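You operate a simulated robot arm through the tools that you are given. There is no shell and no other tool.

You run a simulated robot arm. Do the job below in one go: nothing can be reset, and whatever is moved stays where it is left.

JOB
Switch the power box off, then wind the cable right in.
Fine: loosen the black reel knob for it and tighten it again.
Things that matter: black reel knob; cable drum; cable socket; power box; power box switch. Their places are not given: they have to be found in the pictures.

The check looks at the end state, three seconds after you hand in, the way a careful person would. Anything else that was tipped, shoved, dropped, spilled or broken makes it a failure.

ROBOT AND FRAMES
A 6-joint arm with a three-finger gripper, fixed in place. Base frame: the origin is at the foot of the arm, x ahead of it, y to its left, z up. Lengths are in m, angles in rad, forces in N, time in s.
Its first joint turns from -2.897 to 2.897 rad. Payload 4.89 kg.
The tool frame sits at the grasp point between the pads (the TCP): z along the fingers, y along the line on which they close. The tips reach 0.03 m beyond it. Largest opening 0.164 m; the body of the gripper starts 0.125 m behind the TCP.
Orientation is told as [roll, pitch, yaw] about the base's x, y, z axes, in that order, counted from this pose: with the fingers straight down and closing along the base's y, the tool's x points along the base's -x, its y along +y and its z along -z.

CONTROLS
- The arm moves only by the tool jog_arm. Its argument "steps" is a list of rows, each a list of 7 numbers: the shift along the base's x, y, z in m, then the turn, a rotation vector about the base's x, y, z in rad, then the opening in per cent of the stroke, from 0 (shut) to 100 (fully open). In form: [[tx, ty, tz, rx, ry, rz, grip], ...]. A call has 1 to 20 rows; each row shifts and turns the commanded pose from where the row before left it. A row lasts 0.2 s, in which the tool goes at most 0.05 m and 0.15 rad; a call with a longer step from one row to the next is refused whole, and so is a gripper value outside its range. A pose out of reach is approached as far as the arm can. The call stops where the force on the tool passes 40 N (or 10 N more than at its start, if that is more) or the arm is blocked; 0.2 s more then pass. Each finger travels about 0.108 m/s and halts on what it meets, pressing with about 24 N; the grip force reading is that of the motor and also rises with nothing between the fingers. The clock runs only during rows and for 0.2 s after the last one: add rows that do not move to give the fingers time. It gives the time, the measured TCP pose, the force on the tool (base axes), the opening and the grip force at its end, in the units of the frame above (readings bear some noise), with the torque about the TCP (base axes, N m) and any sound that the robot's microphone picked up, and new pictures: "show" is both (left out), scene, wrist or none.
- Cameras (640 x 400 px; columns grow to the right, rows downward): "scene" is fixed at [0.0493, -0.6483, 1.8885]; the picture's right is [0.74, -0.67, 0.00], its down [-0.24, -0.27, -0.93] and it looks along [0.63, 0.69, -0.36] (base axes); focal length 329 px, centre (320, 200). "wrist" rides on the gripper at [0.076, -0.002, -0.152] in the tool frame; the picture's right is [0.02, 1.00, 0.00], its down [-0.88, 0.02, -0.47] and it looks along [-0.47, 0.01, 0.88] (tool axes); focal length 247 px, centre (320, 200).
- move_column(by): slides the trunk up (or, below 0, down) by that many m; the arm rides with it, the base frame stays. It gives what a move gives, with no picture.
- locate(camera, pixels): there is no depth. For up to 12 entries [column, row, z] of the newest picture of that camera ("zoom" is the newest enlarged one), the place [x, y] in the base frame at which the ray of that pixel passes the height z, good to about 0.002 m, but the place of the scene camera against the robot may be out by one fixed shift of up to 0.012 m in any direction. No time passes.
- close_up(camera, box): a new picture of the part [left, top, right, bottom] of that camera's present view, enlarged. No time passes.
- close_job(): hands the job in; it is judged then, once.

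Unless the task says otherwise, let go and move clear before handing in.

The tools are called after "Emit:" as a command line: name --pt "numbers of a row" for each row, then --argument value for the rest, lists and objects as JSON in quotes. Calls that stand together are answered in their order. jog_arm: Moves the arm, as the interface text tells. Its arguments: {"type":"object","properties":{"steps":{"type":"array","items":{"type":"array","items":{"type":"number"}}},"show":{"type":"string","enum":["both","scene","wrist","none"]}},"required":["steps"]} The other tools are called the same way: move_column (by) slides the trunk up or down; locate (camera, pixels) gives the place at which the rays of pixels pass given heights; close_up (camera, box) takes an enlarged picture of a part of a camera's view; close_job () hands the job in.

At the start:

```text
time_s: 0.0
ee_pos: [0.6632, 0.1927, 1.6127]
orientation: [0.001, 0.0, 0.0]
force: [0.8, 0.7, -0.7]
torque: [0.02, 0.01, -0.02]
width: 0.1642
finger_force: 0.0
trunk travel left (down, up): [-0.175, 0.215]
```

scene: 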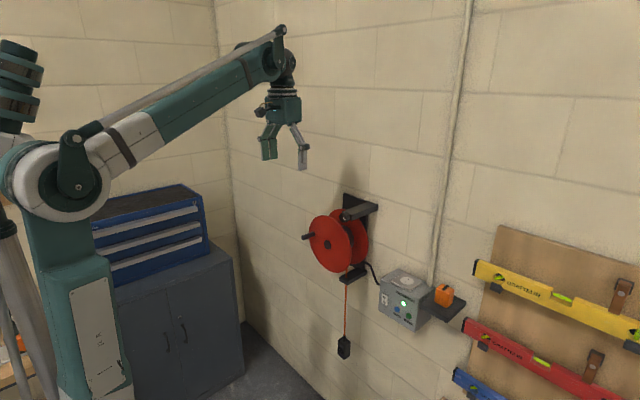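
wrist: 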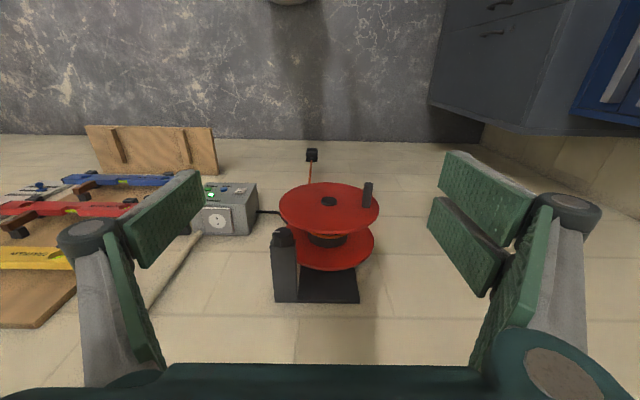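

The scene shows a red reel at about (338,242) on the right-hand wall, a grey power box at (404,298) and the cable end hanging at (344,347). I'll enlarge these first.

Emit:
close_up --camera "scene" --box '[290, 180, 390, 290]'

Emit:
close_up --camera "scene" --box '[360, 250, 470, 340]'

Emit:
close_up --camera "wrist" --box '[180, 130, 400, 320]'

Emit:
close_up --camera "scene" --box '[310, 260, 380, 370]'

```text
3.64 times, centred on (340, 235) of scene
```

zoom: 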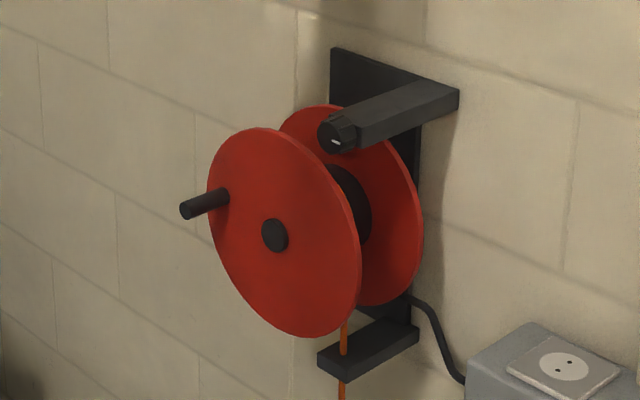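

```text
4.44 times, centred on (415, 295) of scene
```

zoom: 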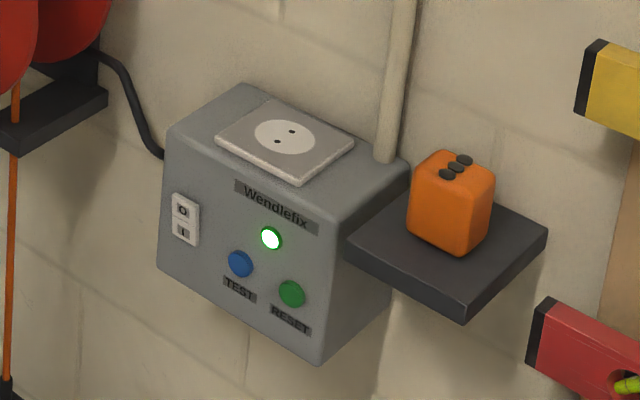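

```text
2.11 times, centred on (290, 225) of wrist
```

zoom: 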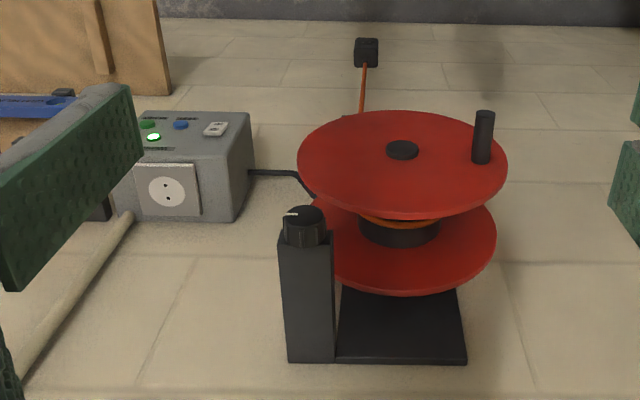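

```text
3.64 times, centred on (345, 315) of scene
```

zoom: 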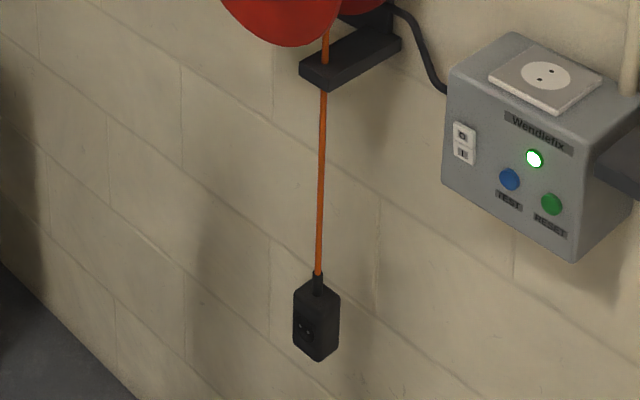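

The reel's front disc comes out near (0.89, 0.22, 1.22) by crossing the scene and wrist rays, so its axis runs along x into the wall. I'll pitch the tool forward, well back from the wall, to look at it face on.

Emit:
jog_arm --pt "-0.01 -0.002 -0.015 0 -0.1428 0 90" --pt "-0.01 -0.002 -0.015 0 -0.1428 0 80" --pt "-0.01 -0.002 -0.015 0 -0.1428 0 70" --pt "-0.01 -0.002 -0.015 0 -0.1428 0 60" --pt "-0.01 -0.002 -0.015 0 -0.1428 0 50" --pt "-0.01 -0.002 -0.015 0 -0.1428 0 40" --pt "-0.01 -0.002 -0.015 0 -0.1428 0 40" --pt "-0.01 -0.002 -0.015 0 -0.1428 0 40" --pt "-0.01 -0.002 -0.015 0 -0.1428 0 40" --pt "-0.01 -0.002 -0.015 0 -0.1428 0 40" --pt "-0.01 -0.002 -0.015 0 -0.1428 0 40"

```text
time_s: 2.4
ee_pos: [0.5536, 0.1711, 1.4464]
orientation: [2.654, -1.569, -2.654]
force: [-0.3, -0.3, 0.0]
torque: [-0.02, -0.03, 0.0]
width: 0.0656
finger_force: 0.1
trunk travel left (down, up): [-0.175, 0.215]
```

scene: 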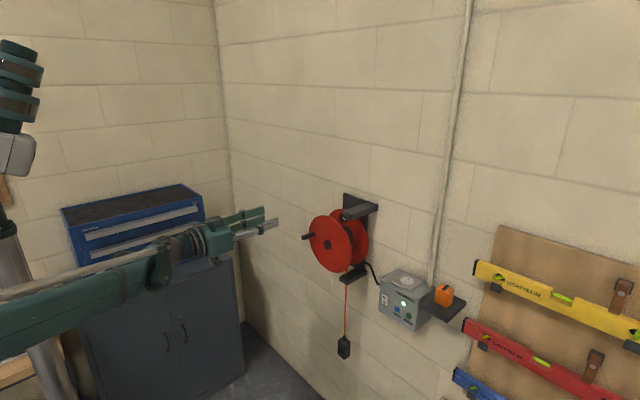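
wrist: 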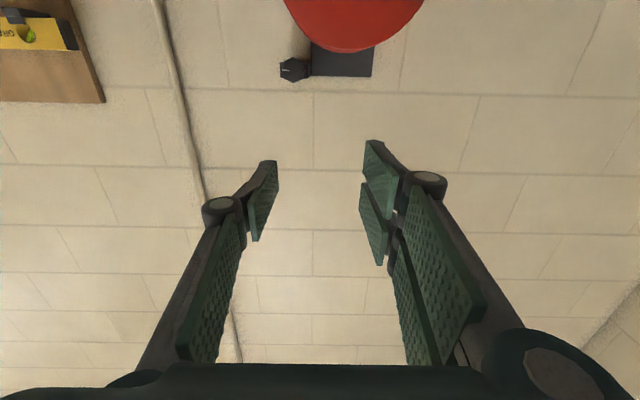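

The camera now sits under the gripper and looks up, past the reel. I'll roll the tool 180° about x so the camera is above the fingers and looks slightly down at the reel.

Emit:
jog_arm --pt "0 0 0 0.15 0 0 40" --pt "0 0 0 0.15 0 0 40" --pt "0 0 0 0.15 0 0 40" --pt "0 0 0 0.15 0 0 40" --pt "0 0 0 0.15 0 0 40" --pt "0 0 0 0.15 0 0 40" --pt "0 0 0 0.15 0 0 40" --pt "0 0 0 0.15 0 0 40" --pt "0 0 0 0.15 0 0 40" --pt "0 0 0 0.15 0 0 40" --pt "0 0 0 0.15 0 0 40" --pt "0 0 0 0.15 0 0 40" --pt "0 0 0 0.15 0 0 40" --pt "0 0 0 0.15 0 0 40" --pt "0 0 0 0.15 0 0 40" --pt "0 0 0 0.15 0 0 40" --pt "0 0 0 0.15 0 0 40" --pt "0 0 0 0.15 0 0 40" --pt "0 0 0 0.15 0 0 40" --pt "0 0 0 0.15 0 0 40"

Emit:
jog_arm --pt "0 0 0 0.1416 0 0 40"

```text
time_s: 6.6
ee_pos: [0.592, 0.0664, 1.4476]
orientation: [1.572, 1.224, -1.452]
force: [0.8, -0.2, -0.5]
torque: [0.01, -0.01, -0.01]
width: 0.0655
finger_force: 0.0
out of reach, approached as far as the arm can: row 11, 12, 13, 14, 15, 16, 18
trunk travel left (down, up): [-0.175, 0.215]
```

scene: 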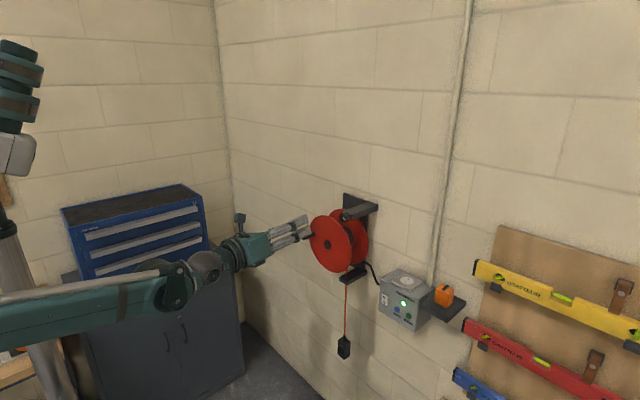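
wrist: 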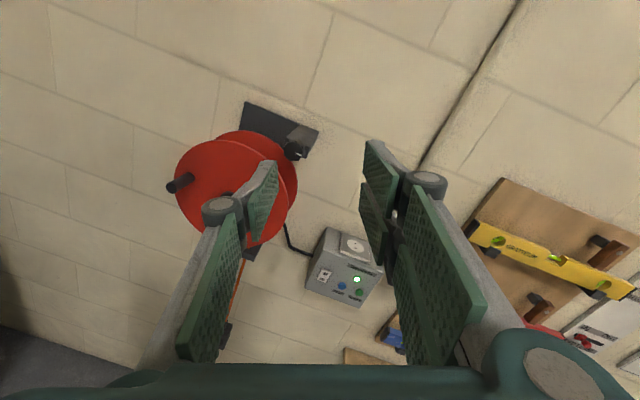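

```text
time_s: 7.0
ee_pos: [0.5933, 0.0677, 1.4486]
orientation: [1.637, 1.33, -1.394]
force: [0.1, -0.6, -0.5]
torque: [0.16, 0.02, 0.03]
width: 0.0656
finger_force: 0.0
trunk travel left (down, up): [-0.175, 0.215]
```

scene: 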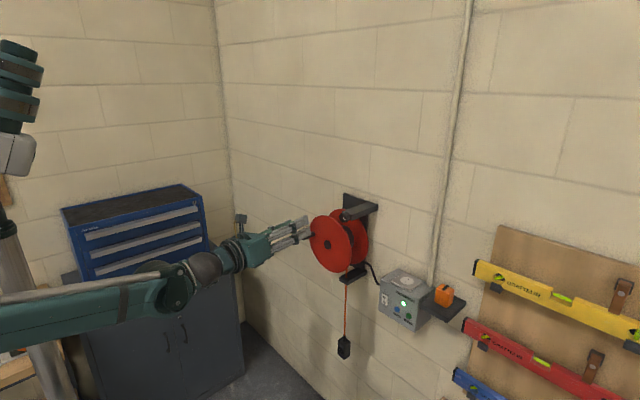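
wrist: 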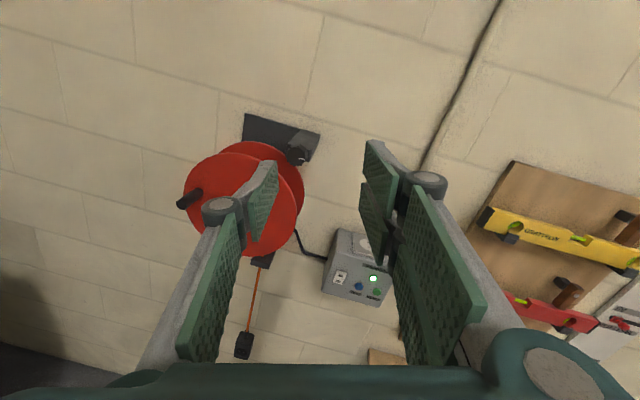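

The roll was mostly reached; the tool still leans about 13° and points 6° off x. I'll square it up while shifting down and toward −y so the fingers don't hide the reel and box.

Emit:
jog_arm --pt "-0.01 -0.01 -0.01 0.08 0 -0.038 40" --pt "-0.01 -0.01 -0.01 0.08 0 -0.038 40" --pt "-0.01 -0.01 -0.01 0.076 0 -0.037 40" --pt "0 0 0 0 0 0 40"

```text
time_s: 8.0
ee_pos: [0.5615, 0.0378, 1.4172]
orientation: [-1.935, 1.493, 1.195]
force: [-0.5, -0.5, 0.0]
torque: [0.01, 0.01, 0.01]
width: 0.0656
finger_force: 0.1
trunk travel left (down, up): [-0.175, 0.215]
```

scene: 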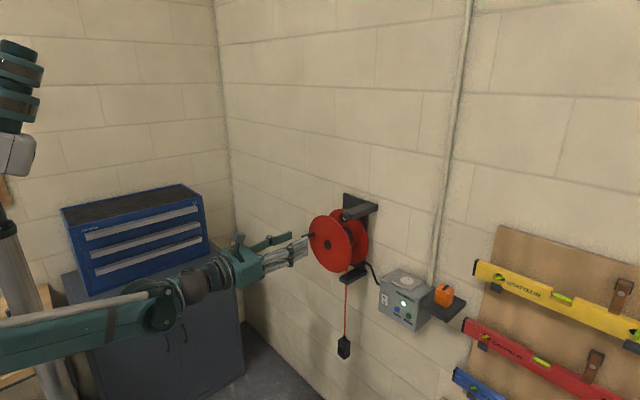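
wrist: 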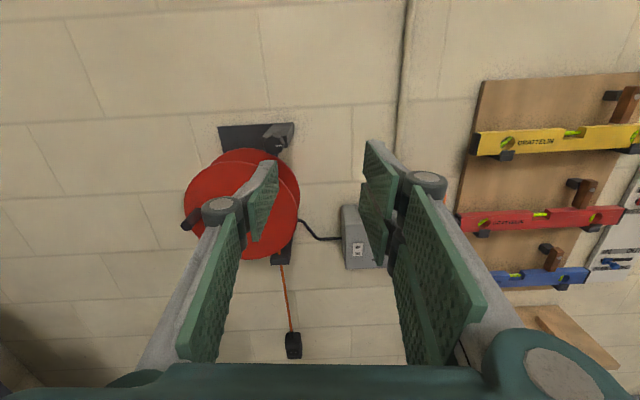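

The view is nearly upright now: reel at (240,205), box at (358,237), but the fingers hide parts. I'll open fully and trim the remaining roll of about 0.07.

Emit:
jog_arm --pt "0 0.02 0 -0.072 0 0 60" --pt "0 0.02 0 0 0.028 0 80" --pt "0 0 0 0 0 0 100" --pt "0 0 0 0 0 0 100" --pt "0 0 0 0 0 0 100" --show "wrist"

Emit:
close_up --camera "wrist" --box '[170, 100, 310, 200]'

Emit:
close_up --camera "wrist" --box '[290, 150, 450, 250]'

Emit:
close_up --camera "wrist" --box '[170, 100, 490, 300]'

```text
time_s: 9.2
ee_pos: [0.5614, 0.0778, 1.4157]
orientation: [-2.862, 1.571, 0.268]
force: [0.1, -0.5, -0.3]
torque: [0.01, 0.01, 0.0]
width: 0.1642
finger_force: 0.1
trunk travel left (down, up): [-0.175, 0.215]
```

wrist: 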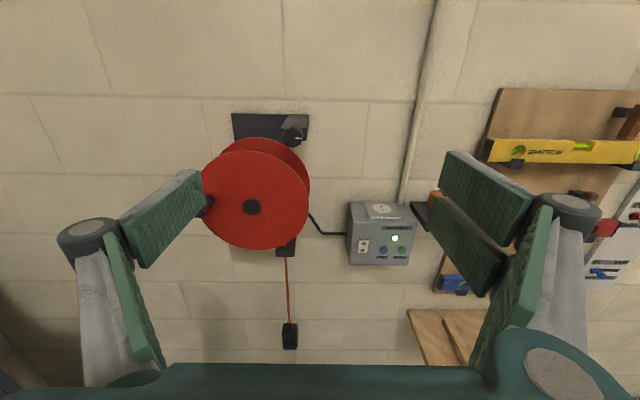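

```text
4.00 times, centred on (240, 150) of wrist
```

zoom: 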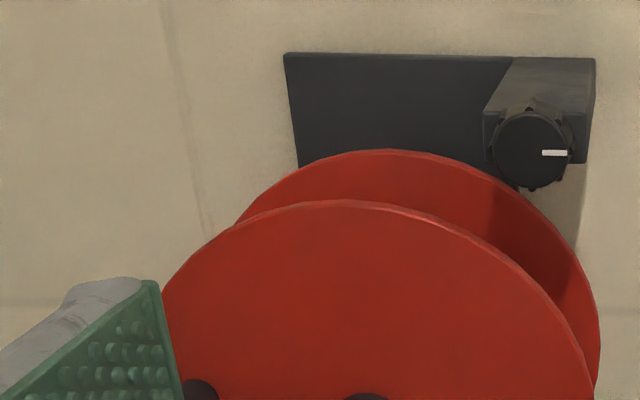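

```text
4.00 times, centred on (370, 200) of wrist
```

zoom: 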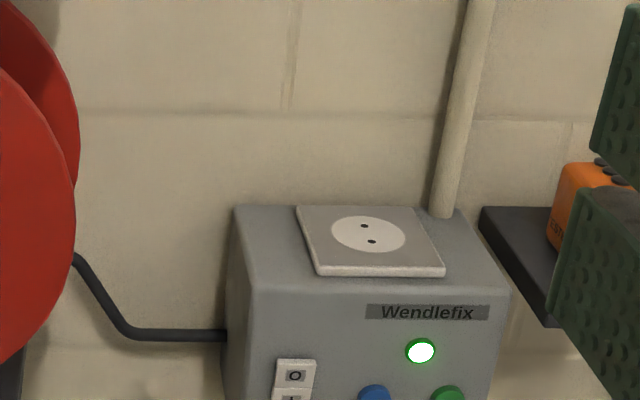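

```text
2.00 times, centred on (330, 200) of wrist
```

zoom: 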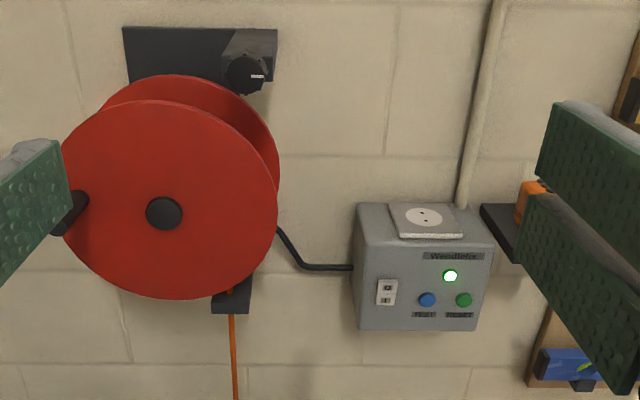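

Knob at wrist (293,138) with its white mark pointing right, hub at (247,206), switch with O above I at (363,246), lamp lit at (395,238). I'll query the rays at several heights to fix positions.

Emit:
locate --camera "wrist" --pixels '[[293, 137.5, 1.38], [247, 206.5, 1.22], [205, 207, 1.23], [363.5, 243, 1.1], [363.5, 249, 1.1], [395, 238, 1.1], [286, 257, 1.1], [290, 330, 0.9], [348, 265, 1.05], [348, 225, 1.15]]'

Emit:
locate --camera "scene" --pixels '[[343.5, 217, 1.38], [327.6, 244.6, 1.22], [308, 236, 1.23], [385, 297.5, 1.1], [385, 301, 1.1], [404, 303, 1.1], [344, 279, 1.1], [344, 338, 0.9]]'

Emit:
close_up --camera "wrist" --box '[330, 190, 430, 270]'

Emit:
close_up --camera "wrist" --box '[240, 230, 340, 360]'

```text
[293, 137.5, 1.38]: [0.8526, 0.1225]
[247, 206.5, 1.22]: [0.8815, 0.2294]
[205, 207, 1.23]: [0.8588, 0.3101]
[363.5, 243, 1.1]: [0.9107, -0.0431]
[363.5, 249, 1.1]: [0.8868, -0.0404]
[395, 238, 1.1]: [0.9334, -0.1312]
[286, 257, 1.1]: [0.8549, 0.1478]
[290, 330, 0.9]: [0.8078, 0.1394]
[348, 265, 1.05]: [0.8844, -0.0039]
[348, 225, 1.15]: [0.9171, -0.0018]
```

```text
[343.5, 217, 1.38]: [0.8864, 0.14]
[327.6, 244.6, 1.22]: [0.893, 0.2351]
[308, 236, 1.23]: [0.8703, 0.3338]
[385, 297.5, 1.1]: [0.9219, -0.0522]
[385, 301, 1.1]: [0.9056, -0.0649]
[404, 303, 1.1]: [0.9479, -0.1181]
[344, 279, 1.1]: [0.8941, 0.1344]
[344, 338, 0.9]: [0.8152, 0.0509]
```

```text
5.00 times, centred on (380, 230) of wrist
```

zoom: 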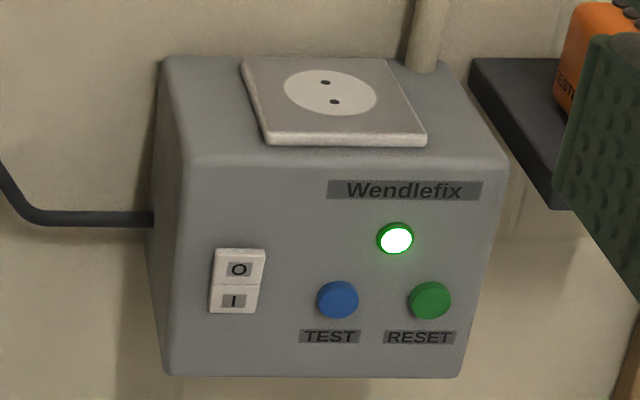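

```text
3.08 times, centred on (290, 295) of wrist
```

zoom: 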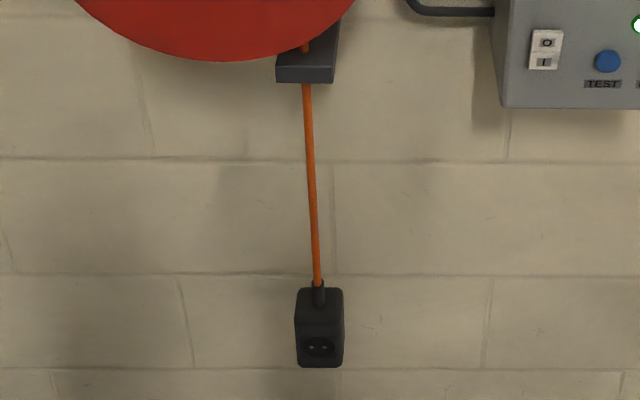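

Triangulating gives the switch near x≈0.91, y≈−0.045, z≈1.10. I'll close the fingers and move to a standoff in front of it for a closer view.

Emit:
jog_arm --pt "0.02 -0.0154 -0.037 0 0 0.012 80" --pt "0.02 -0.0154 -0.037 0 0 0 60" --pt "0.02 -0.0154 -0.037 0 0 0 40" --pt "0.02 -0.0154 -0.037 0 0 0 20" --pt "0.02 -0.0154 -0.037 0 0 0 0" --pt "0.02 -0.0154 -0.037 0 0 0 0" --pt "0.02 -0.0154 -0.037 0 0 0 0" --pt "0.02 -0.0154 -0.037 0 0 0 0" --pt "0 0 0 0 0 0 0" --pt "0 0 0 0 0 0 0"

```text
time_s: 11.4
ee_pos: [0.7349, -0.0483, 1.1582]
orientation: [-0.199, 1.569, 2.945]
force: [0.2, 0.1, -0.6]
torque: [0.0, 0.0, 0.03]
width: 0.0
finger_force: 24.7
out of reach, approached as far as the arm can: row 7, 8
trunk travel left (down, up): [-0.175, 0.215]
```

scene: 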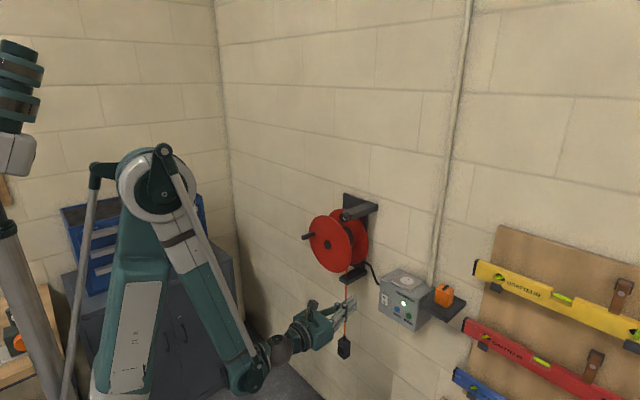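
wrist: 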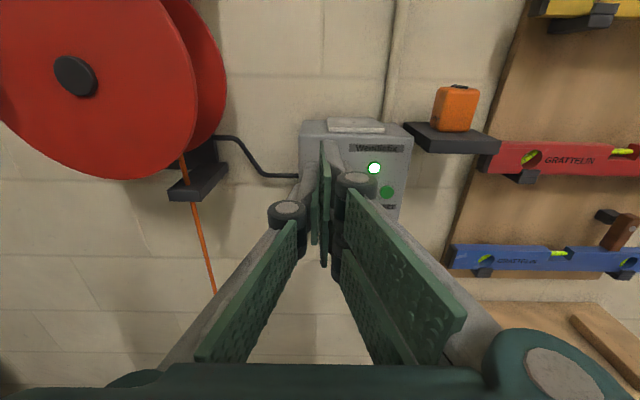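

Downward reach ran out at z≈1.158 and the closed fingers cover the switch area at (320,170). I'll lower the trunk by 0.08 m, which keeps the fingertips at x≈0.765, clear of the box.

Emit:
move_column --by -0.08

Emit:
jog_arm --pt "0 0 0 0 0 0 0"

Emit:
close_up --camera "wrist" --box '[270, 60, 430, 180]'

```text
time_s: 12.6
ee_pos: [0.7332, -0.0471, 1.078]
orientation: [-0.137, 1.569, 3.008]
force: [-0.2, 0.5, 0.5]
torque: [-0.02, 0.04, 0.01]
width: 0.0
finger_force: 24.5
trunk travel left (down, up): [-0.095, 0.295]
```

```text
time_s: 13.0
ee_pos: [0.7335, -0.0466, 1.0783]
orientation: [-0.153, 1.569, 2.991]
force: [0.2, 0.0, -0.6]
torque: [0.01, 0.06, -0.04]
width: 0.0
finger_force: 23.9
trunk travel left (down, up): [-0.095, 0.295]
```

scene: 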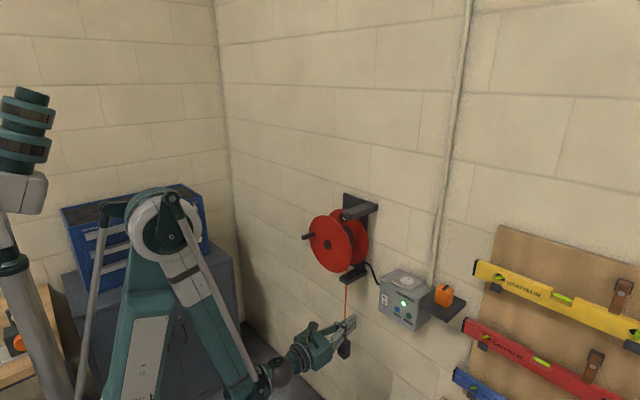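
wrist: 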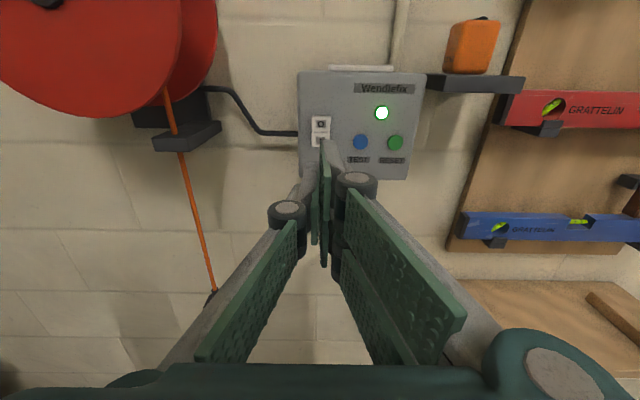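

```text
3.33 times, centred on (350, 120) of wrist
```

zoom: 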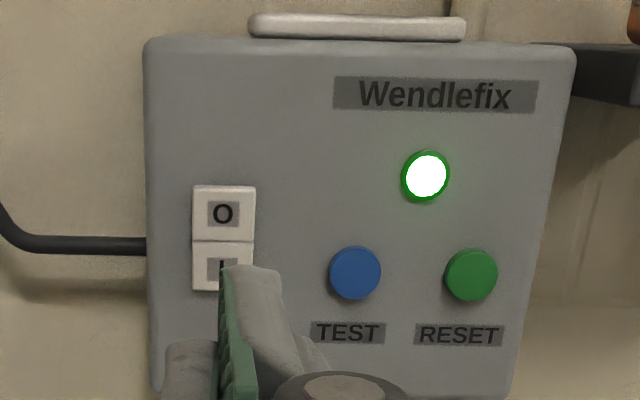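

The O half of the rocker is at wrist (321,124), clear above the fingertips. I'll get its ray and cross it with the earlier view's.

Emit:
locate --camera "wrist" --pixels '[[321.2, 123.9, 1.1], [321.2, 123.9, 1.08], [321.2, 123.9, 1.06], [321, 140, 1.06], [382, 113, 1.1], [382, 113, 1.08], [320, 131.8, 1.08], [300, 180, 1.0], [409, 180, 1.0], [305, 75, 1.15], [165, 95, 1.1], [180, 150, 1.05]]'

```text
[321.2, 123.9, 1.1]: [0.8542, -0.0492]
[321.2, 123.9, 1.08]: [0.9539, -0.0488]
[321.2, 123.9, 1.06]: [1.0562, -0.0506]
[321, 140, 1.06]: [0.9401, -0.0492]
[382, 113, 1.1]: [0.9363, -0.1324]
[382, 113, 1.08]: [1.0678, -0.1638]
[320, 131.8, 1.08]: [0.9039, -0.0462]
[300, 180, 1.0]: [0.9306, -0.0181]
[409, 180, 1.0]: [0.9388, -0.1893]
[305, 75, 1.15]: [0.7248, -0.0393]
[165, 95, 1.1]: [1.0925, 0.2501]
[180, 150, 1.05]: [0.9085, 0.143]
```

O sits at about (0.926, −0.049, 1.086). I'll line up with z≈1.088 and advance to just short of contact.

Emit:
jog_arm --pt "0.02 -0.001 0.005 0 0 0 0" --pt "0.03 -0.001 0.005 0 0 0 0" --pt "0.03 0 0 0 0 0 0" --pt "0.03 0 0 0 0 0 0" --pt "0.02 0 0 0 0 0 0" --pt "0 0 0 0 0 0 0"

Emit:
close_up --camera "wrist" --box '[270, 100, 430, 200]'

```text
time_s: 14.4
ee_pos: [0.8649, -0.0504, 1.0867]
orientation: [-0.131, 1.57, 3.012]
force: [0.4, -0.2, -0.4]
torque: [-0.03, 0.0, 0.0]
width: 0.0
finger_force: 24.1
trunk travel left (down, up): [-0.095, 0.295]
```

scene: 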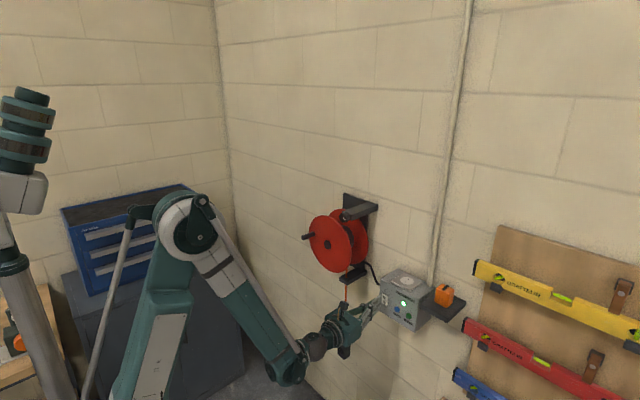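
wrist: 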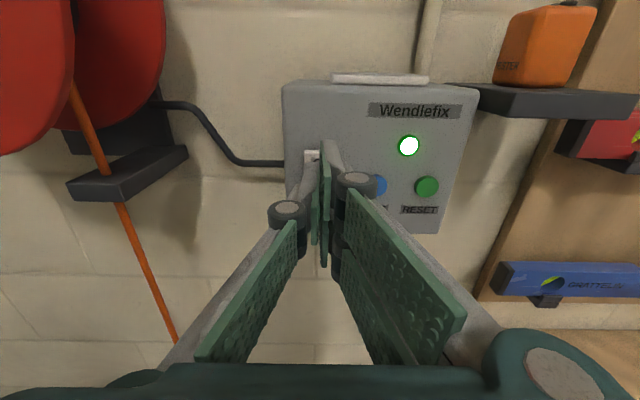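

```text
4.00 times, centred on (350, 150) of wrist
```

zoom: 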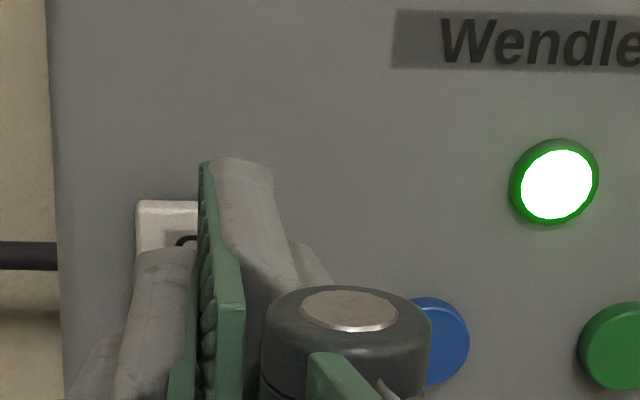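

Fingertips line up with the O half at zoom (165,225). I'll push slowly along +x and watch for force, a click and the lamp.

Emit:
jog_arm --pt "0.005 0.001 0.003 0 0 0 0" --pt "0.005 0 0 0 0 0 0" --pt "0.005 0 0 0 0 0 0" --pt "0.004 0 0 0 0 0 0" --pt "0.003 0 0 0 0 0 0" --pt "0.003 0 0 0 0 0 0" --pt "0 0 0 0 0 0 0" --show "wrist"

```text
time_s: 16.0
ee_pos: [0.8889, -0.0486, 1.091]
orientation: [-0.135, 1.569, 3.01]
force: [0.6, 0.5, -1.0]
torque: [0.04, -0.04, -0.01]
width: 0.0
finger_force: 23.8
trunk travel left (down, up): [-0.095, 0.295]
```

wrist: 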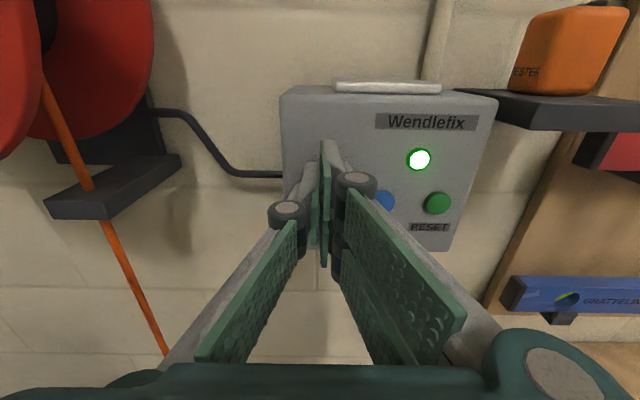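

No contact yet at TCP x=0.889 (force still about zero, lamp still lit at (420,159)). I'll keep creeping forward.

Emit:
jog_arm --pt "0.002 0 0 0 0 0 0" --pt "0.002 0 0 0 0 0 0" --pt "0.002 0 0 0 0 0 0" --pt "0.002 0 0 0 0 0 0" --pt "0.002 0 0 0 0 0 0" --pt "0 0 0 0 0 0 0" --show "wrist"

Emit:
close_up --camera "wrist" --box '[270, 100, 430, 200]'

```text
time_s: 17.4
ee_pos: [0.8988, -0.048, 1.0916]
orientation: [-0.123, 1.569, 3.02]
force: [-0.5, -0.3, 0.6]
torque: [-0.02, -0.02, 0.02]
width: 0.006
finger_force: 45.0
trunk travel left (down, up): [-0.095, 0.295]
```

wrist: 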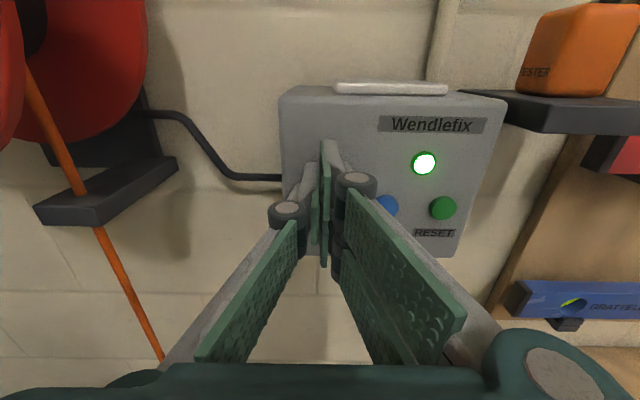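

```text
4.00 times, centred on (350, 150) of wrist
```

zoom: 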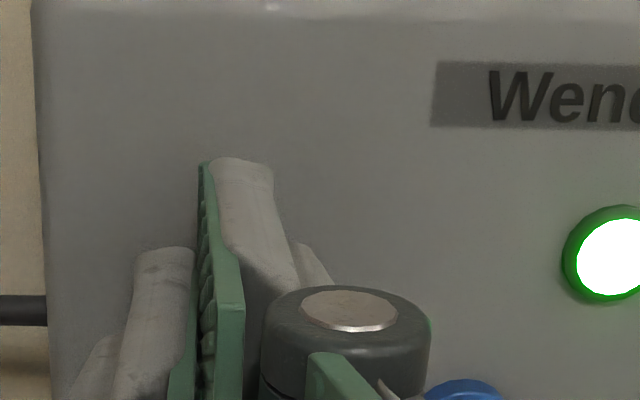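

The lamp is still lit, but the opening jumped to 6 mm and grip to 45 N, so a fingertip is touching something. I'll make one small advance and read again.

Emit:
jog_arm --pt "0.002 0 0 0 0 0 0" --pt "0 0 0 0 0 0 0" --show "both"

Emit:
close_up --camera "scene" --box '[330, 260, 450, 350]'

```text
time_s: 18.0
ee_pos: [0.8997, -0.0477, 1.0913]
orientation: [-0.148, 1.569, 2.996]
force: [0.7, 0.8, -0.1]
torque: [0.0, 0.0, -0.02]
width: 0.0
finger_force: 44.7
trunk travel left (down, up): [-0.095, 0.295]
```

scene: 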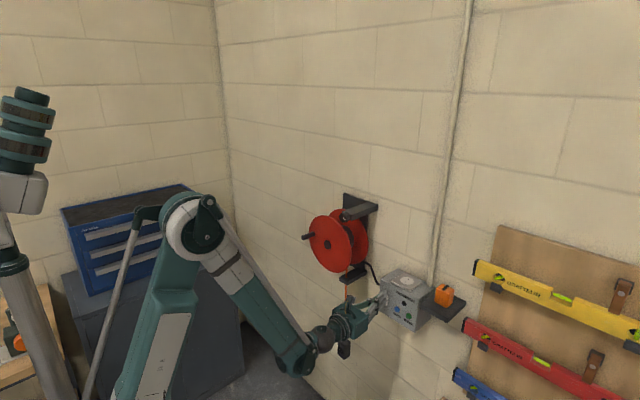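
wrist: 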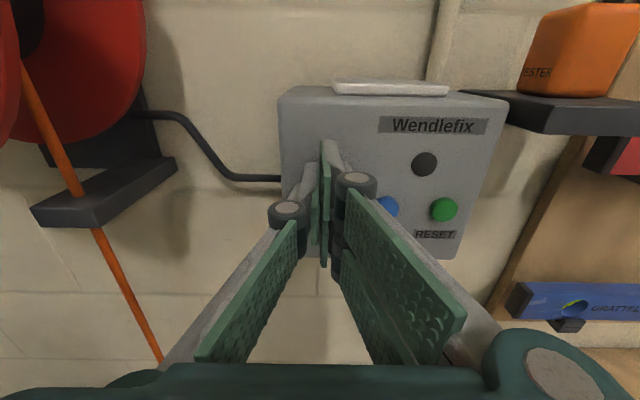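

```text
4.44 times, centred on (390, 305) of scene
```

zoom: 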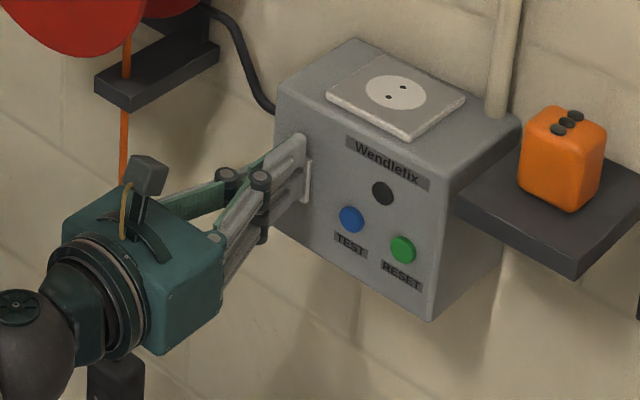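

The lamp at wrist (424,164) is now dark, so the power is off. I'll back straight away and check the rocker.

Emit:
jog_arm --pt "-0.02 0 0 0 0 0 0" --pt "-0.03 0 0 0 0 0 0" --pt "-0.04 0 0 0 0 0 0" --pt "-0.04 0 0 0 0 0 0" --pt "-0.04 0 0 0 0 0 0" --pt "0 0 0 0 0 0 0" --show "wrist"

Emit:
close_up --camera "wrist" --box '[270, 60, 430, 180]'

Emit:
move_column --by 0.08

```text
time_s: 19.4
ee_pos: [0.7301, -0.0485, 1.0901]
orientation: [-0.155, 1.568, 2.985]
force: [-0.1, -0.2, 0.0]
torque: [0.04, -0.03, -0.04]
width: 0.0
finger_force: 45.0
trunk travel left (down, up): [-0.095, 0.295]
```

wrist: 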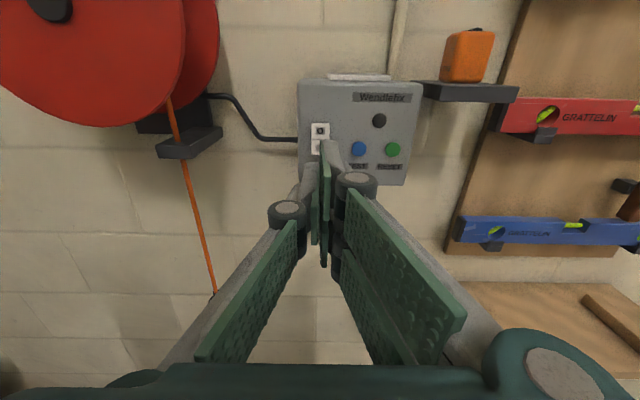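

```text
3.33 times, centred on (350, 120) of wrist
```

zoom: 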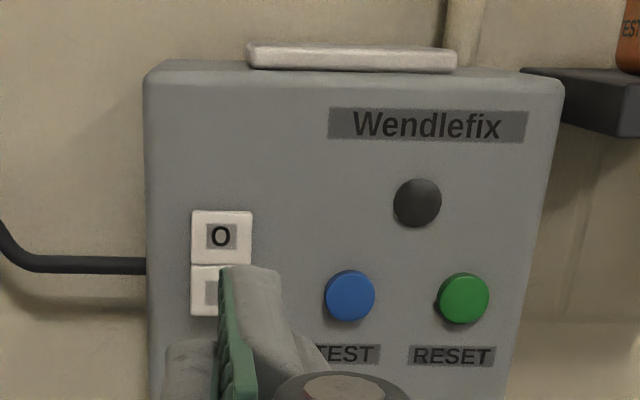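

```text
time_s: 20.5
ee_pos: [0.7296, -0.0473, 1.1693]
orientation: [-0.15, 1.569, 2.992]
force: [-0.8, -0.6, -0.8]
torque: [-0.01, -0.03, 0.0]
width: 0.0
finger_force: 45.3
trunk travel left (down, up): [-0.175, 0.215]
```

The O half is pressed in and the lamp is off. Next I'll go in front of the knob, at about (0.86, 0.125, 1.38), with the fingers part open, to see it closely.

Emit:
jog_arm --pt "-0.007 0.0246 0.0273 0 0 0 20" --pt "-0.007 0.0246 0.0273 0 0 0 40" --pt "-0.007 0.0246 0.0273 0 0 0 50" --pt "-0.007 0.0246 0.0273 0 0 0 50" --pt "-0.007 0.0246 0.0273 0 0 0 50" --pt "-0.007 0.0246 0.0273 0 0 0 50" --pt "-0.007 0.0246 0.0273 0 0 0 50" --pt "0 0 0 0 0 0 50"

Emit:
close_up --camera "wrist" --box '[220, 40, 400, 160]'

```text
time_s: 22.3
ee_pos: [0.6831, 0.1268, 1.3591]
orientation: [-0.126, 1.569, 3.016]
force: [-0.6, 0.6, -0.5]
torque: [-0.01, -0.01, 0.01]
width: 0.0822
finger_force: 0.1
trunk travel left (down, up): [-0.175, 0.215]
```

scene: 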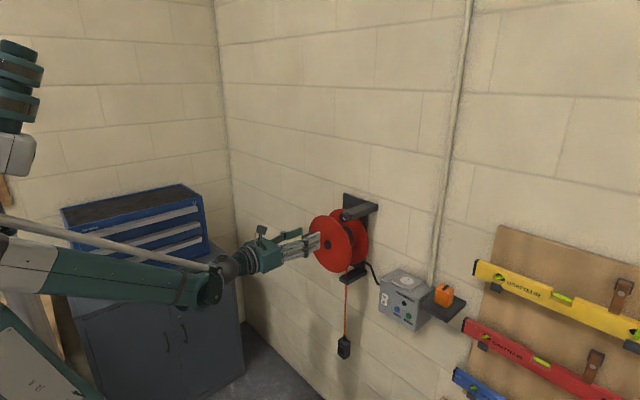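
wrist: 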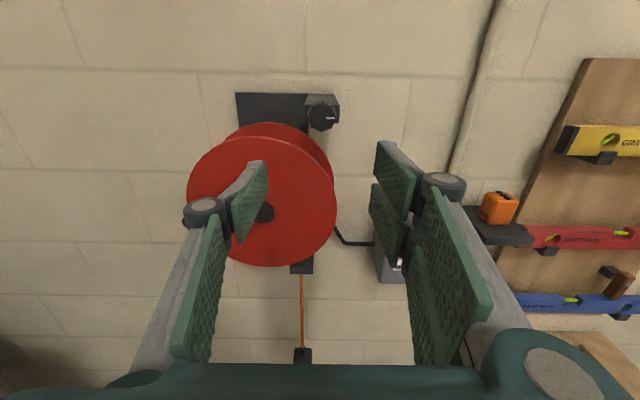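

```text
3.33 times, centred on (310, 100) of wrist
```

zoom: 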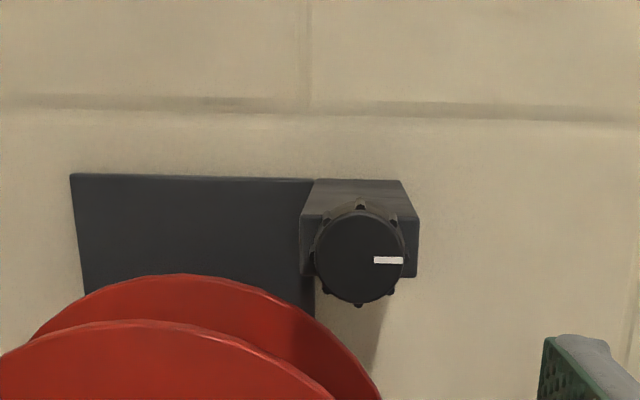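

Knob face is centred at wrist (322,118). I'll read its ray, together with hub and cable points.

Emit:
locate --camera "wrist" --pixels '[[322, 118, 1.38], [322, 118, 1.36], [322, 118, 1.34], [265, 213, 1.22], [265, 213, 1.2], [302, 268, 1.1], [302, 268, 1.08], [303, 300, 1.05]]'

```text
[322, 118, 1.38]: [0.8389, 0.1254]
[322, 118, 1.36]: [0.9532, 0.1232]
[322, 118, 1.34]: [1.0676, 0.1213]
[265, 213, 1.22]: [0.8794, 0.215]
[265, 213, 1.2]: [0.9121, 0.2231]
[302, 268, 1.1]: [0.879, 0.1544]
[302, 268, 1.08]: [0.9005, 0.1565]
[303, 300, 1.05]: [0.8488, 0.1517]
```

Combining rays, the knob face is at about (0.875, 0.1245, 1.374) with a diameter of about 0.037 m. I'll align with it and advance to just short.

Emit:
jog_arm --pt "0.02 -0.002 0.015 0 0 0 45" --pt "0.04 0 0 0 0 0 45" --pt "0.04 0 0 0 0 0 45" --pt "0.01 0 0 0 0 0 45" --pt "0 0 0 0 0 0 45" --show "wrist"

Emit:
close_up --camera "wrist" --box '[220, 80, 420, 220]'

Emit:
close_up --camera "scene" --box '[290, 180, 390, 290]'

```text
time_s: 23.5
ee_pos: [0.7927, 0.123, 1.3758]
orientation: [-0.061, 1.567, 3.083]
force: [1.0, -0.1, -1.2]
torque: [0.03, -0.1, -0.08]
width: 0.074
finger_force: 0.0
trunk travel left (down, up): [-0.175, 0.215]
```

wrist: 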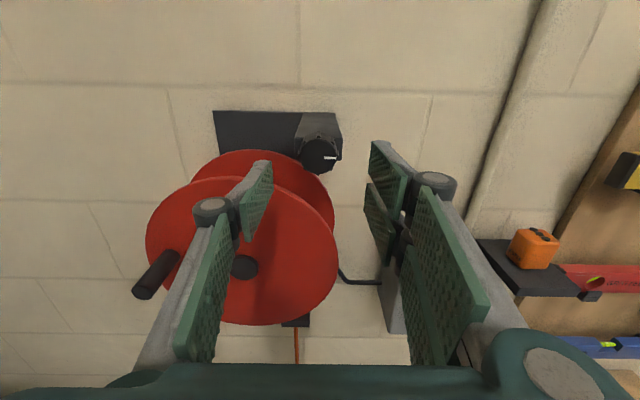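

```text
2.86 times, centred on (320, 150) of wrist
```

zoom: 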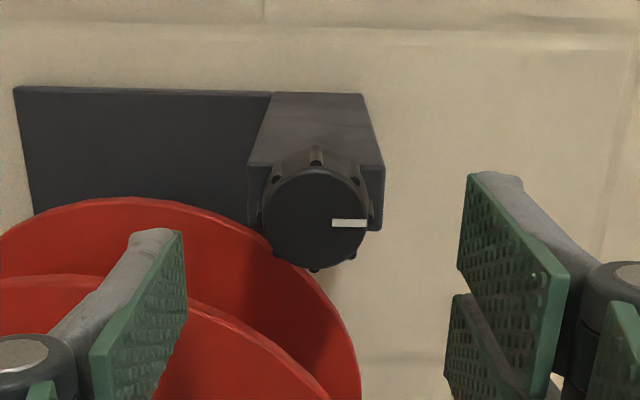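

```text
3.64 times, centred on (340, 235) of scene
```

zoom: 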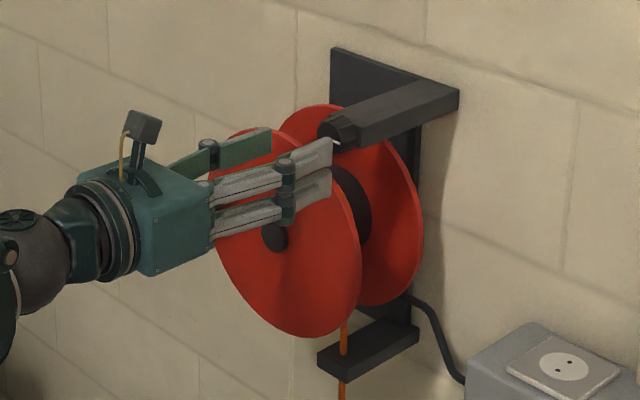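

Knob face is at zoom (316,215), i.e. wrist (318.6,155). I'll read its ray for a final height and depth fix.

Emit:
locate --camera "wrist" --pixels '[[318.6, 155.3, 1.38], [318.6, 155.3, 1.375], [318.6, 155.3, 1.37], [244.5, 266, 1.22], [244.5, 266, 1.2], [145, 294, 1.22], [145, 294, 1.2], [297, 325, 1.1], [297, 325, 1.08]]'

```text
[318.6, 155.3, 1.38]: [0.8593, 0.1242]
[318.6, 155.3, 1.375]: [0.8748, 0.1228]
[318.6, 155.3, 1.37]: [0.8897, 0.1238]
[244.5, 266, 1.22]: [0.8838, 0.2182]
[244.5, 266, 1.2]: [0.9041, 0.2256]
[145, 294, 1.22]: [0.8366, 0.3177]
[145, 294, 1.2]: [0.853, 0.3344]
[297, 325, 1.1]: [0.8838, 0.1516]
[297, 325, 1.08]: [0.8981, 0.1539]
```

Rays cross at the knob face: (0.882, 0.1235, 1.3725). I'll advance so the tips overlap the knob by about 15 mm, then close on it.

Emit:
jog_arm --pt "0.02 0.0005 -0.003 0 0 0 42" --pt "0.02 0 0 0 0 0 42" --pt "0.015 0 0 0 0 0 42" --pt "0.01 0 0 0 0 0 42" --pt "0.005 0 0 0 0 0 42" --pt "0.005 0 0 0 0 0 42" --pt "0 0 0 0 0 0 42" --show "both"

Emit:
close_up --camera "wrist" --box '[220, 100, 420, 240]'

Emit:
close_up --camera "scene" --box '[290, 180, 390, 290]'

```text
time_s: 25.1
ee_pos: [0.8661, 0.1239, 1.3731]
orientation: [-0.133, 1.57, 3.009]
force: [-0.4, 0.4, -0.5]
torque: [0.0, 0.0, 0.0]
width: 0.0688
finger_force: 0.0
trunk travel left (down, up): [-0.175, 0.215]
```

scene: 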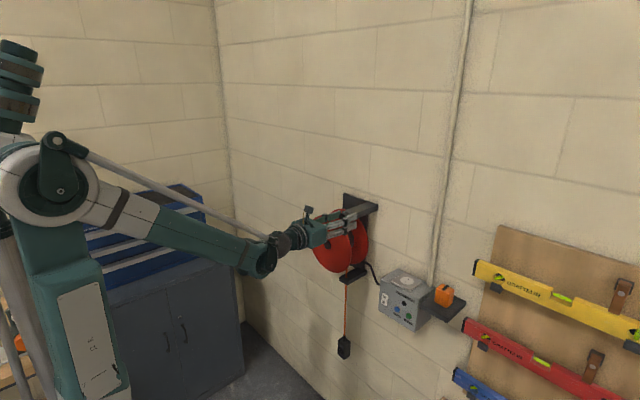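
wrist: 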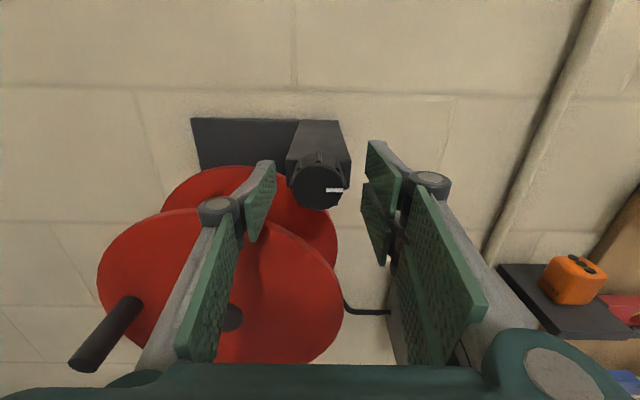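

```text
2.86 times, centred on (320, 170) of wrist
```

zoom: 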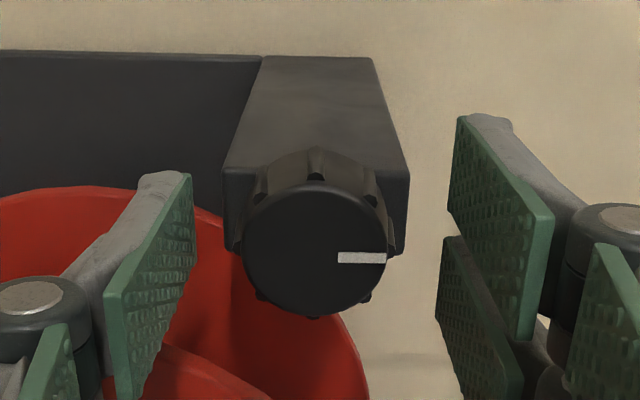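

```text
3.64 times, centred on (340, 235) of scene
```

zoom: 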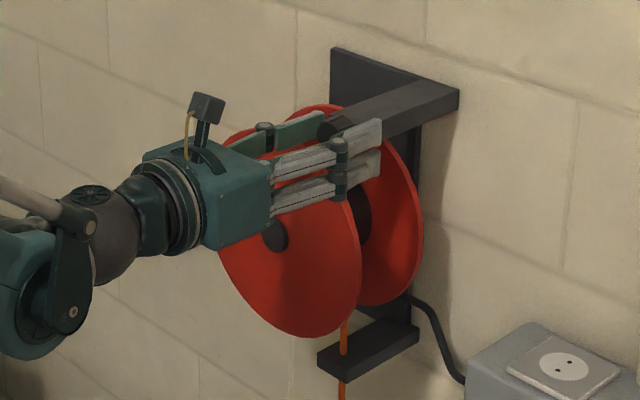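

The pads straddle the knob (zoom (315,250)) with no contact force. I'll close on it.

Emit:
jog_arm --pt "0 0 0 0 0 0 30" --pt "0 0 0 0 0 0 20" --pt "0 0 0 0 0 0 10" --pt "0 0 0 0 0 0 0" --pt "0 0 0 0 0 0 0" --show "wrist"

Emit:
close_up --camera "wrist" --box '[220, 100, 420, 240]'

```text
time_s: 26.3
ee_pos: [0.8657, 0.1252, 1.3739]
orientation: [0.207, 1.568, -2.931]
force: [0.6, 13.7, 1.7]
torque: [0.28, -0.04, 0.81]
width: 0.0499
finger_force: 45.0
trunk travel left (down, up): [-0.175, 0.215]
```

wrist: 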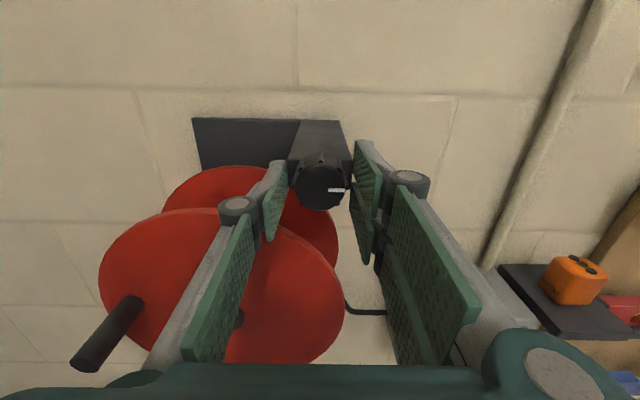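

```text
2.86 times, centred on (320, 170) of wrist
```

zoom: 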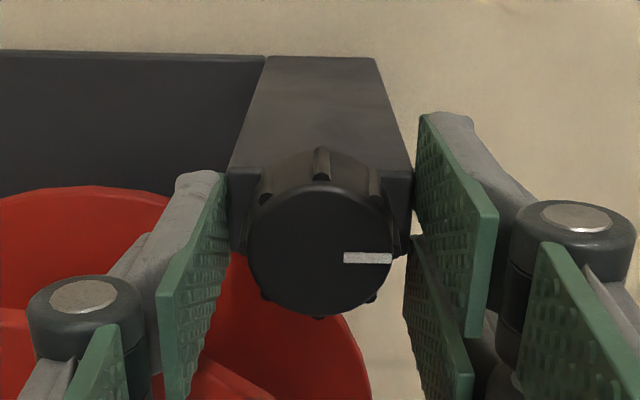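

The fingers closed on the 50 mm wide post behind the knob, not on the knob, and pushed sideways. I'll open, back off 10 mm, shift +2 mm in y and close again on the knob.

Emit:
jog_arm --pt "0 0 0 0 0 0 20" --pt "0 0 0 0 0 0 42" --pt "-0.005 0.002 0 0 0 0 42" --pt "-0.005 0 0 0 0 0 42" --pt "0 0 0 0 0 0 30" --pt "0 0 0 0 0 0 24" --pt "0 0 0 0 0 0 18" --pt "0 0 0 0 0 0 10" --pt "0 0 0 0 0 0 0" --pt "0 0 0 0 0 0 0" --show "wrist"

Emit:
close_up --camera "wrist" --box '[220, 100, 420, 240]'

```text
time_s: 28.5
ee_pos: [0.8561, 0.1251, 1.3727]
orientation: [-0.273, 1.57, 2.869]
force: [0.0, -5.8, -1.2]
torque: [0.03, 0.06, -0.25]
width: 0.0367
finger_force: 45.3
trunk travel left (down, up): [-0.175, 0.215]
```

wrist: 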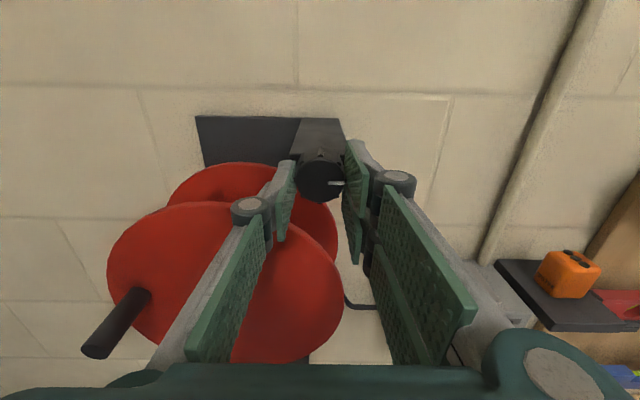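

```text
2.86 times, centred on (320, 170) of wrist
```

zoom: 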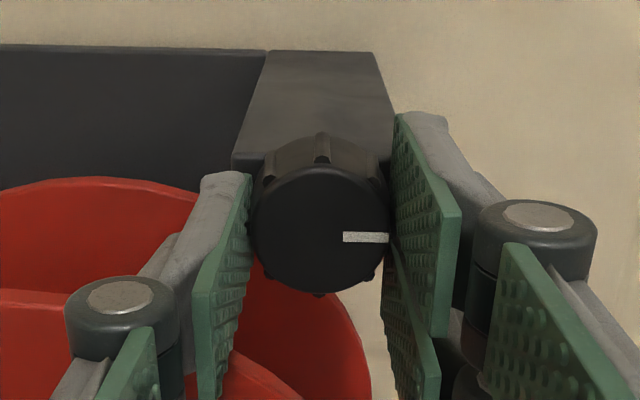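

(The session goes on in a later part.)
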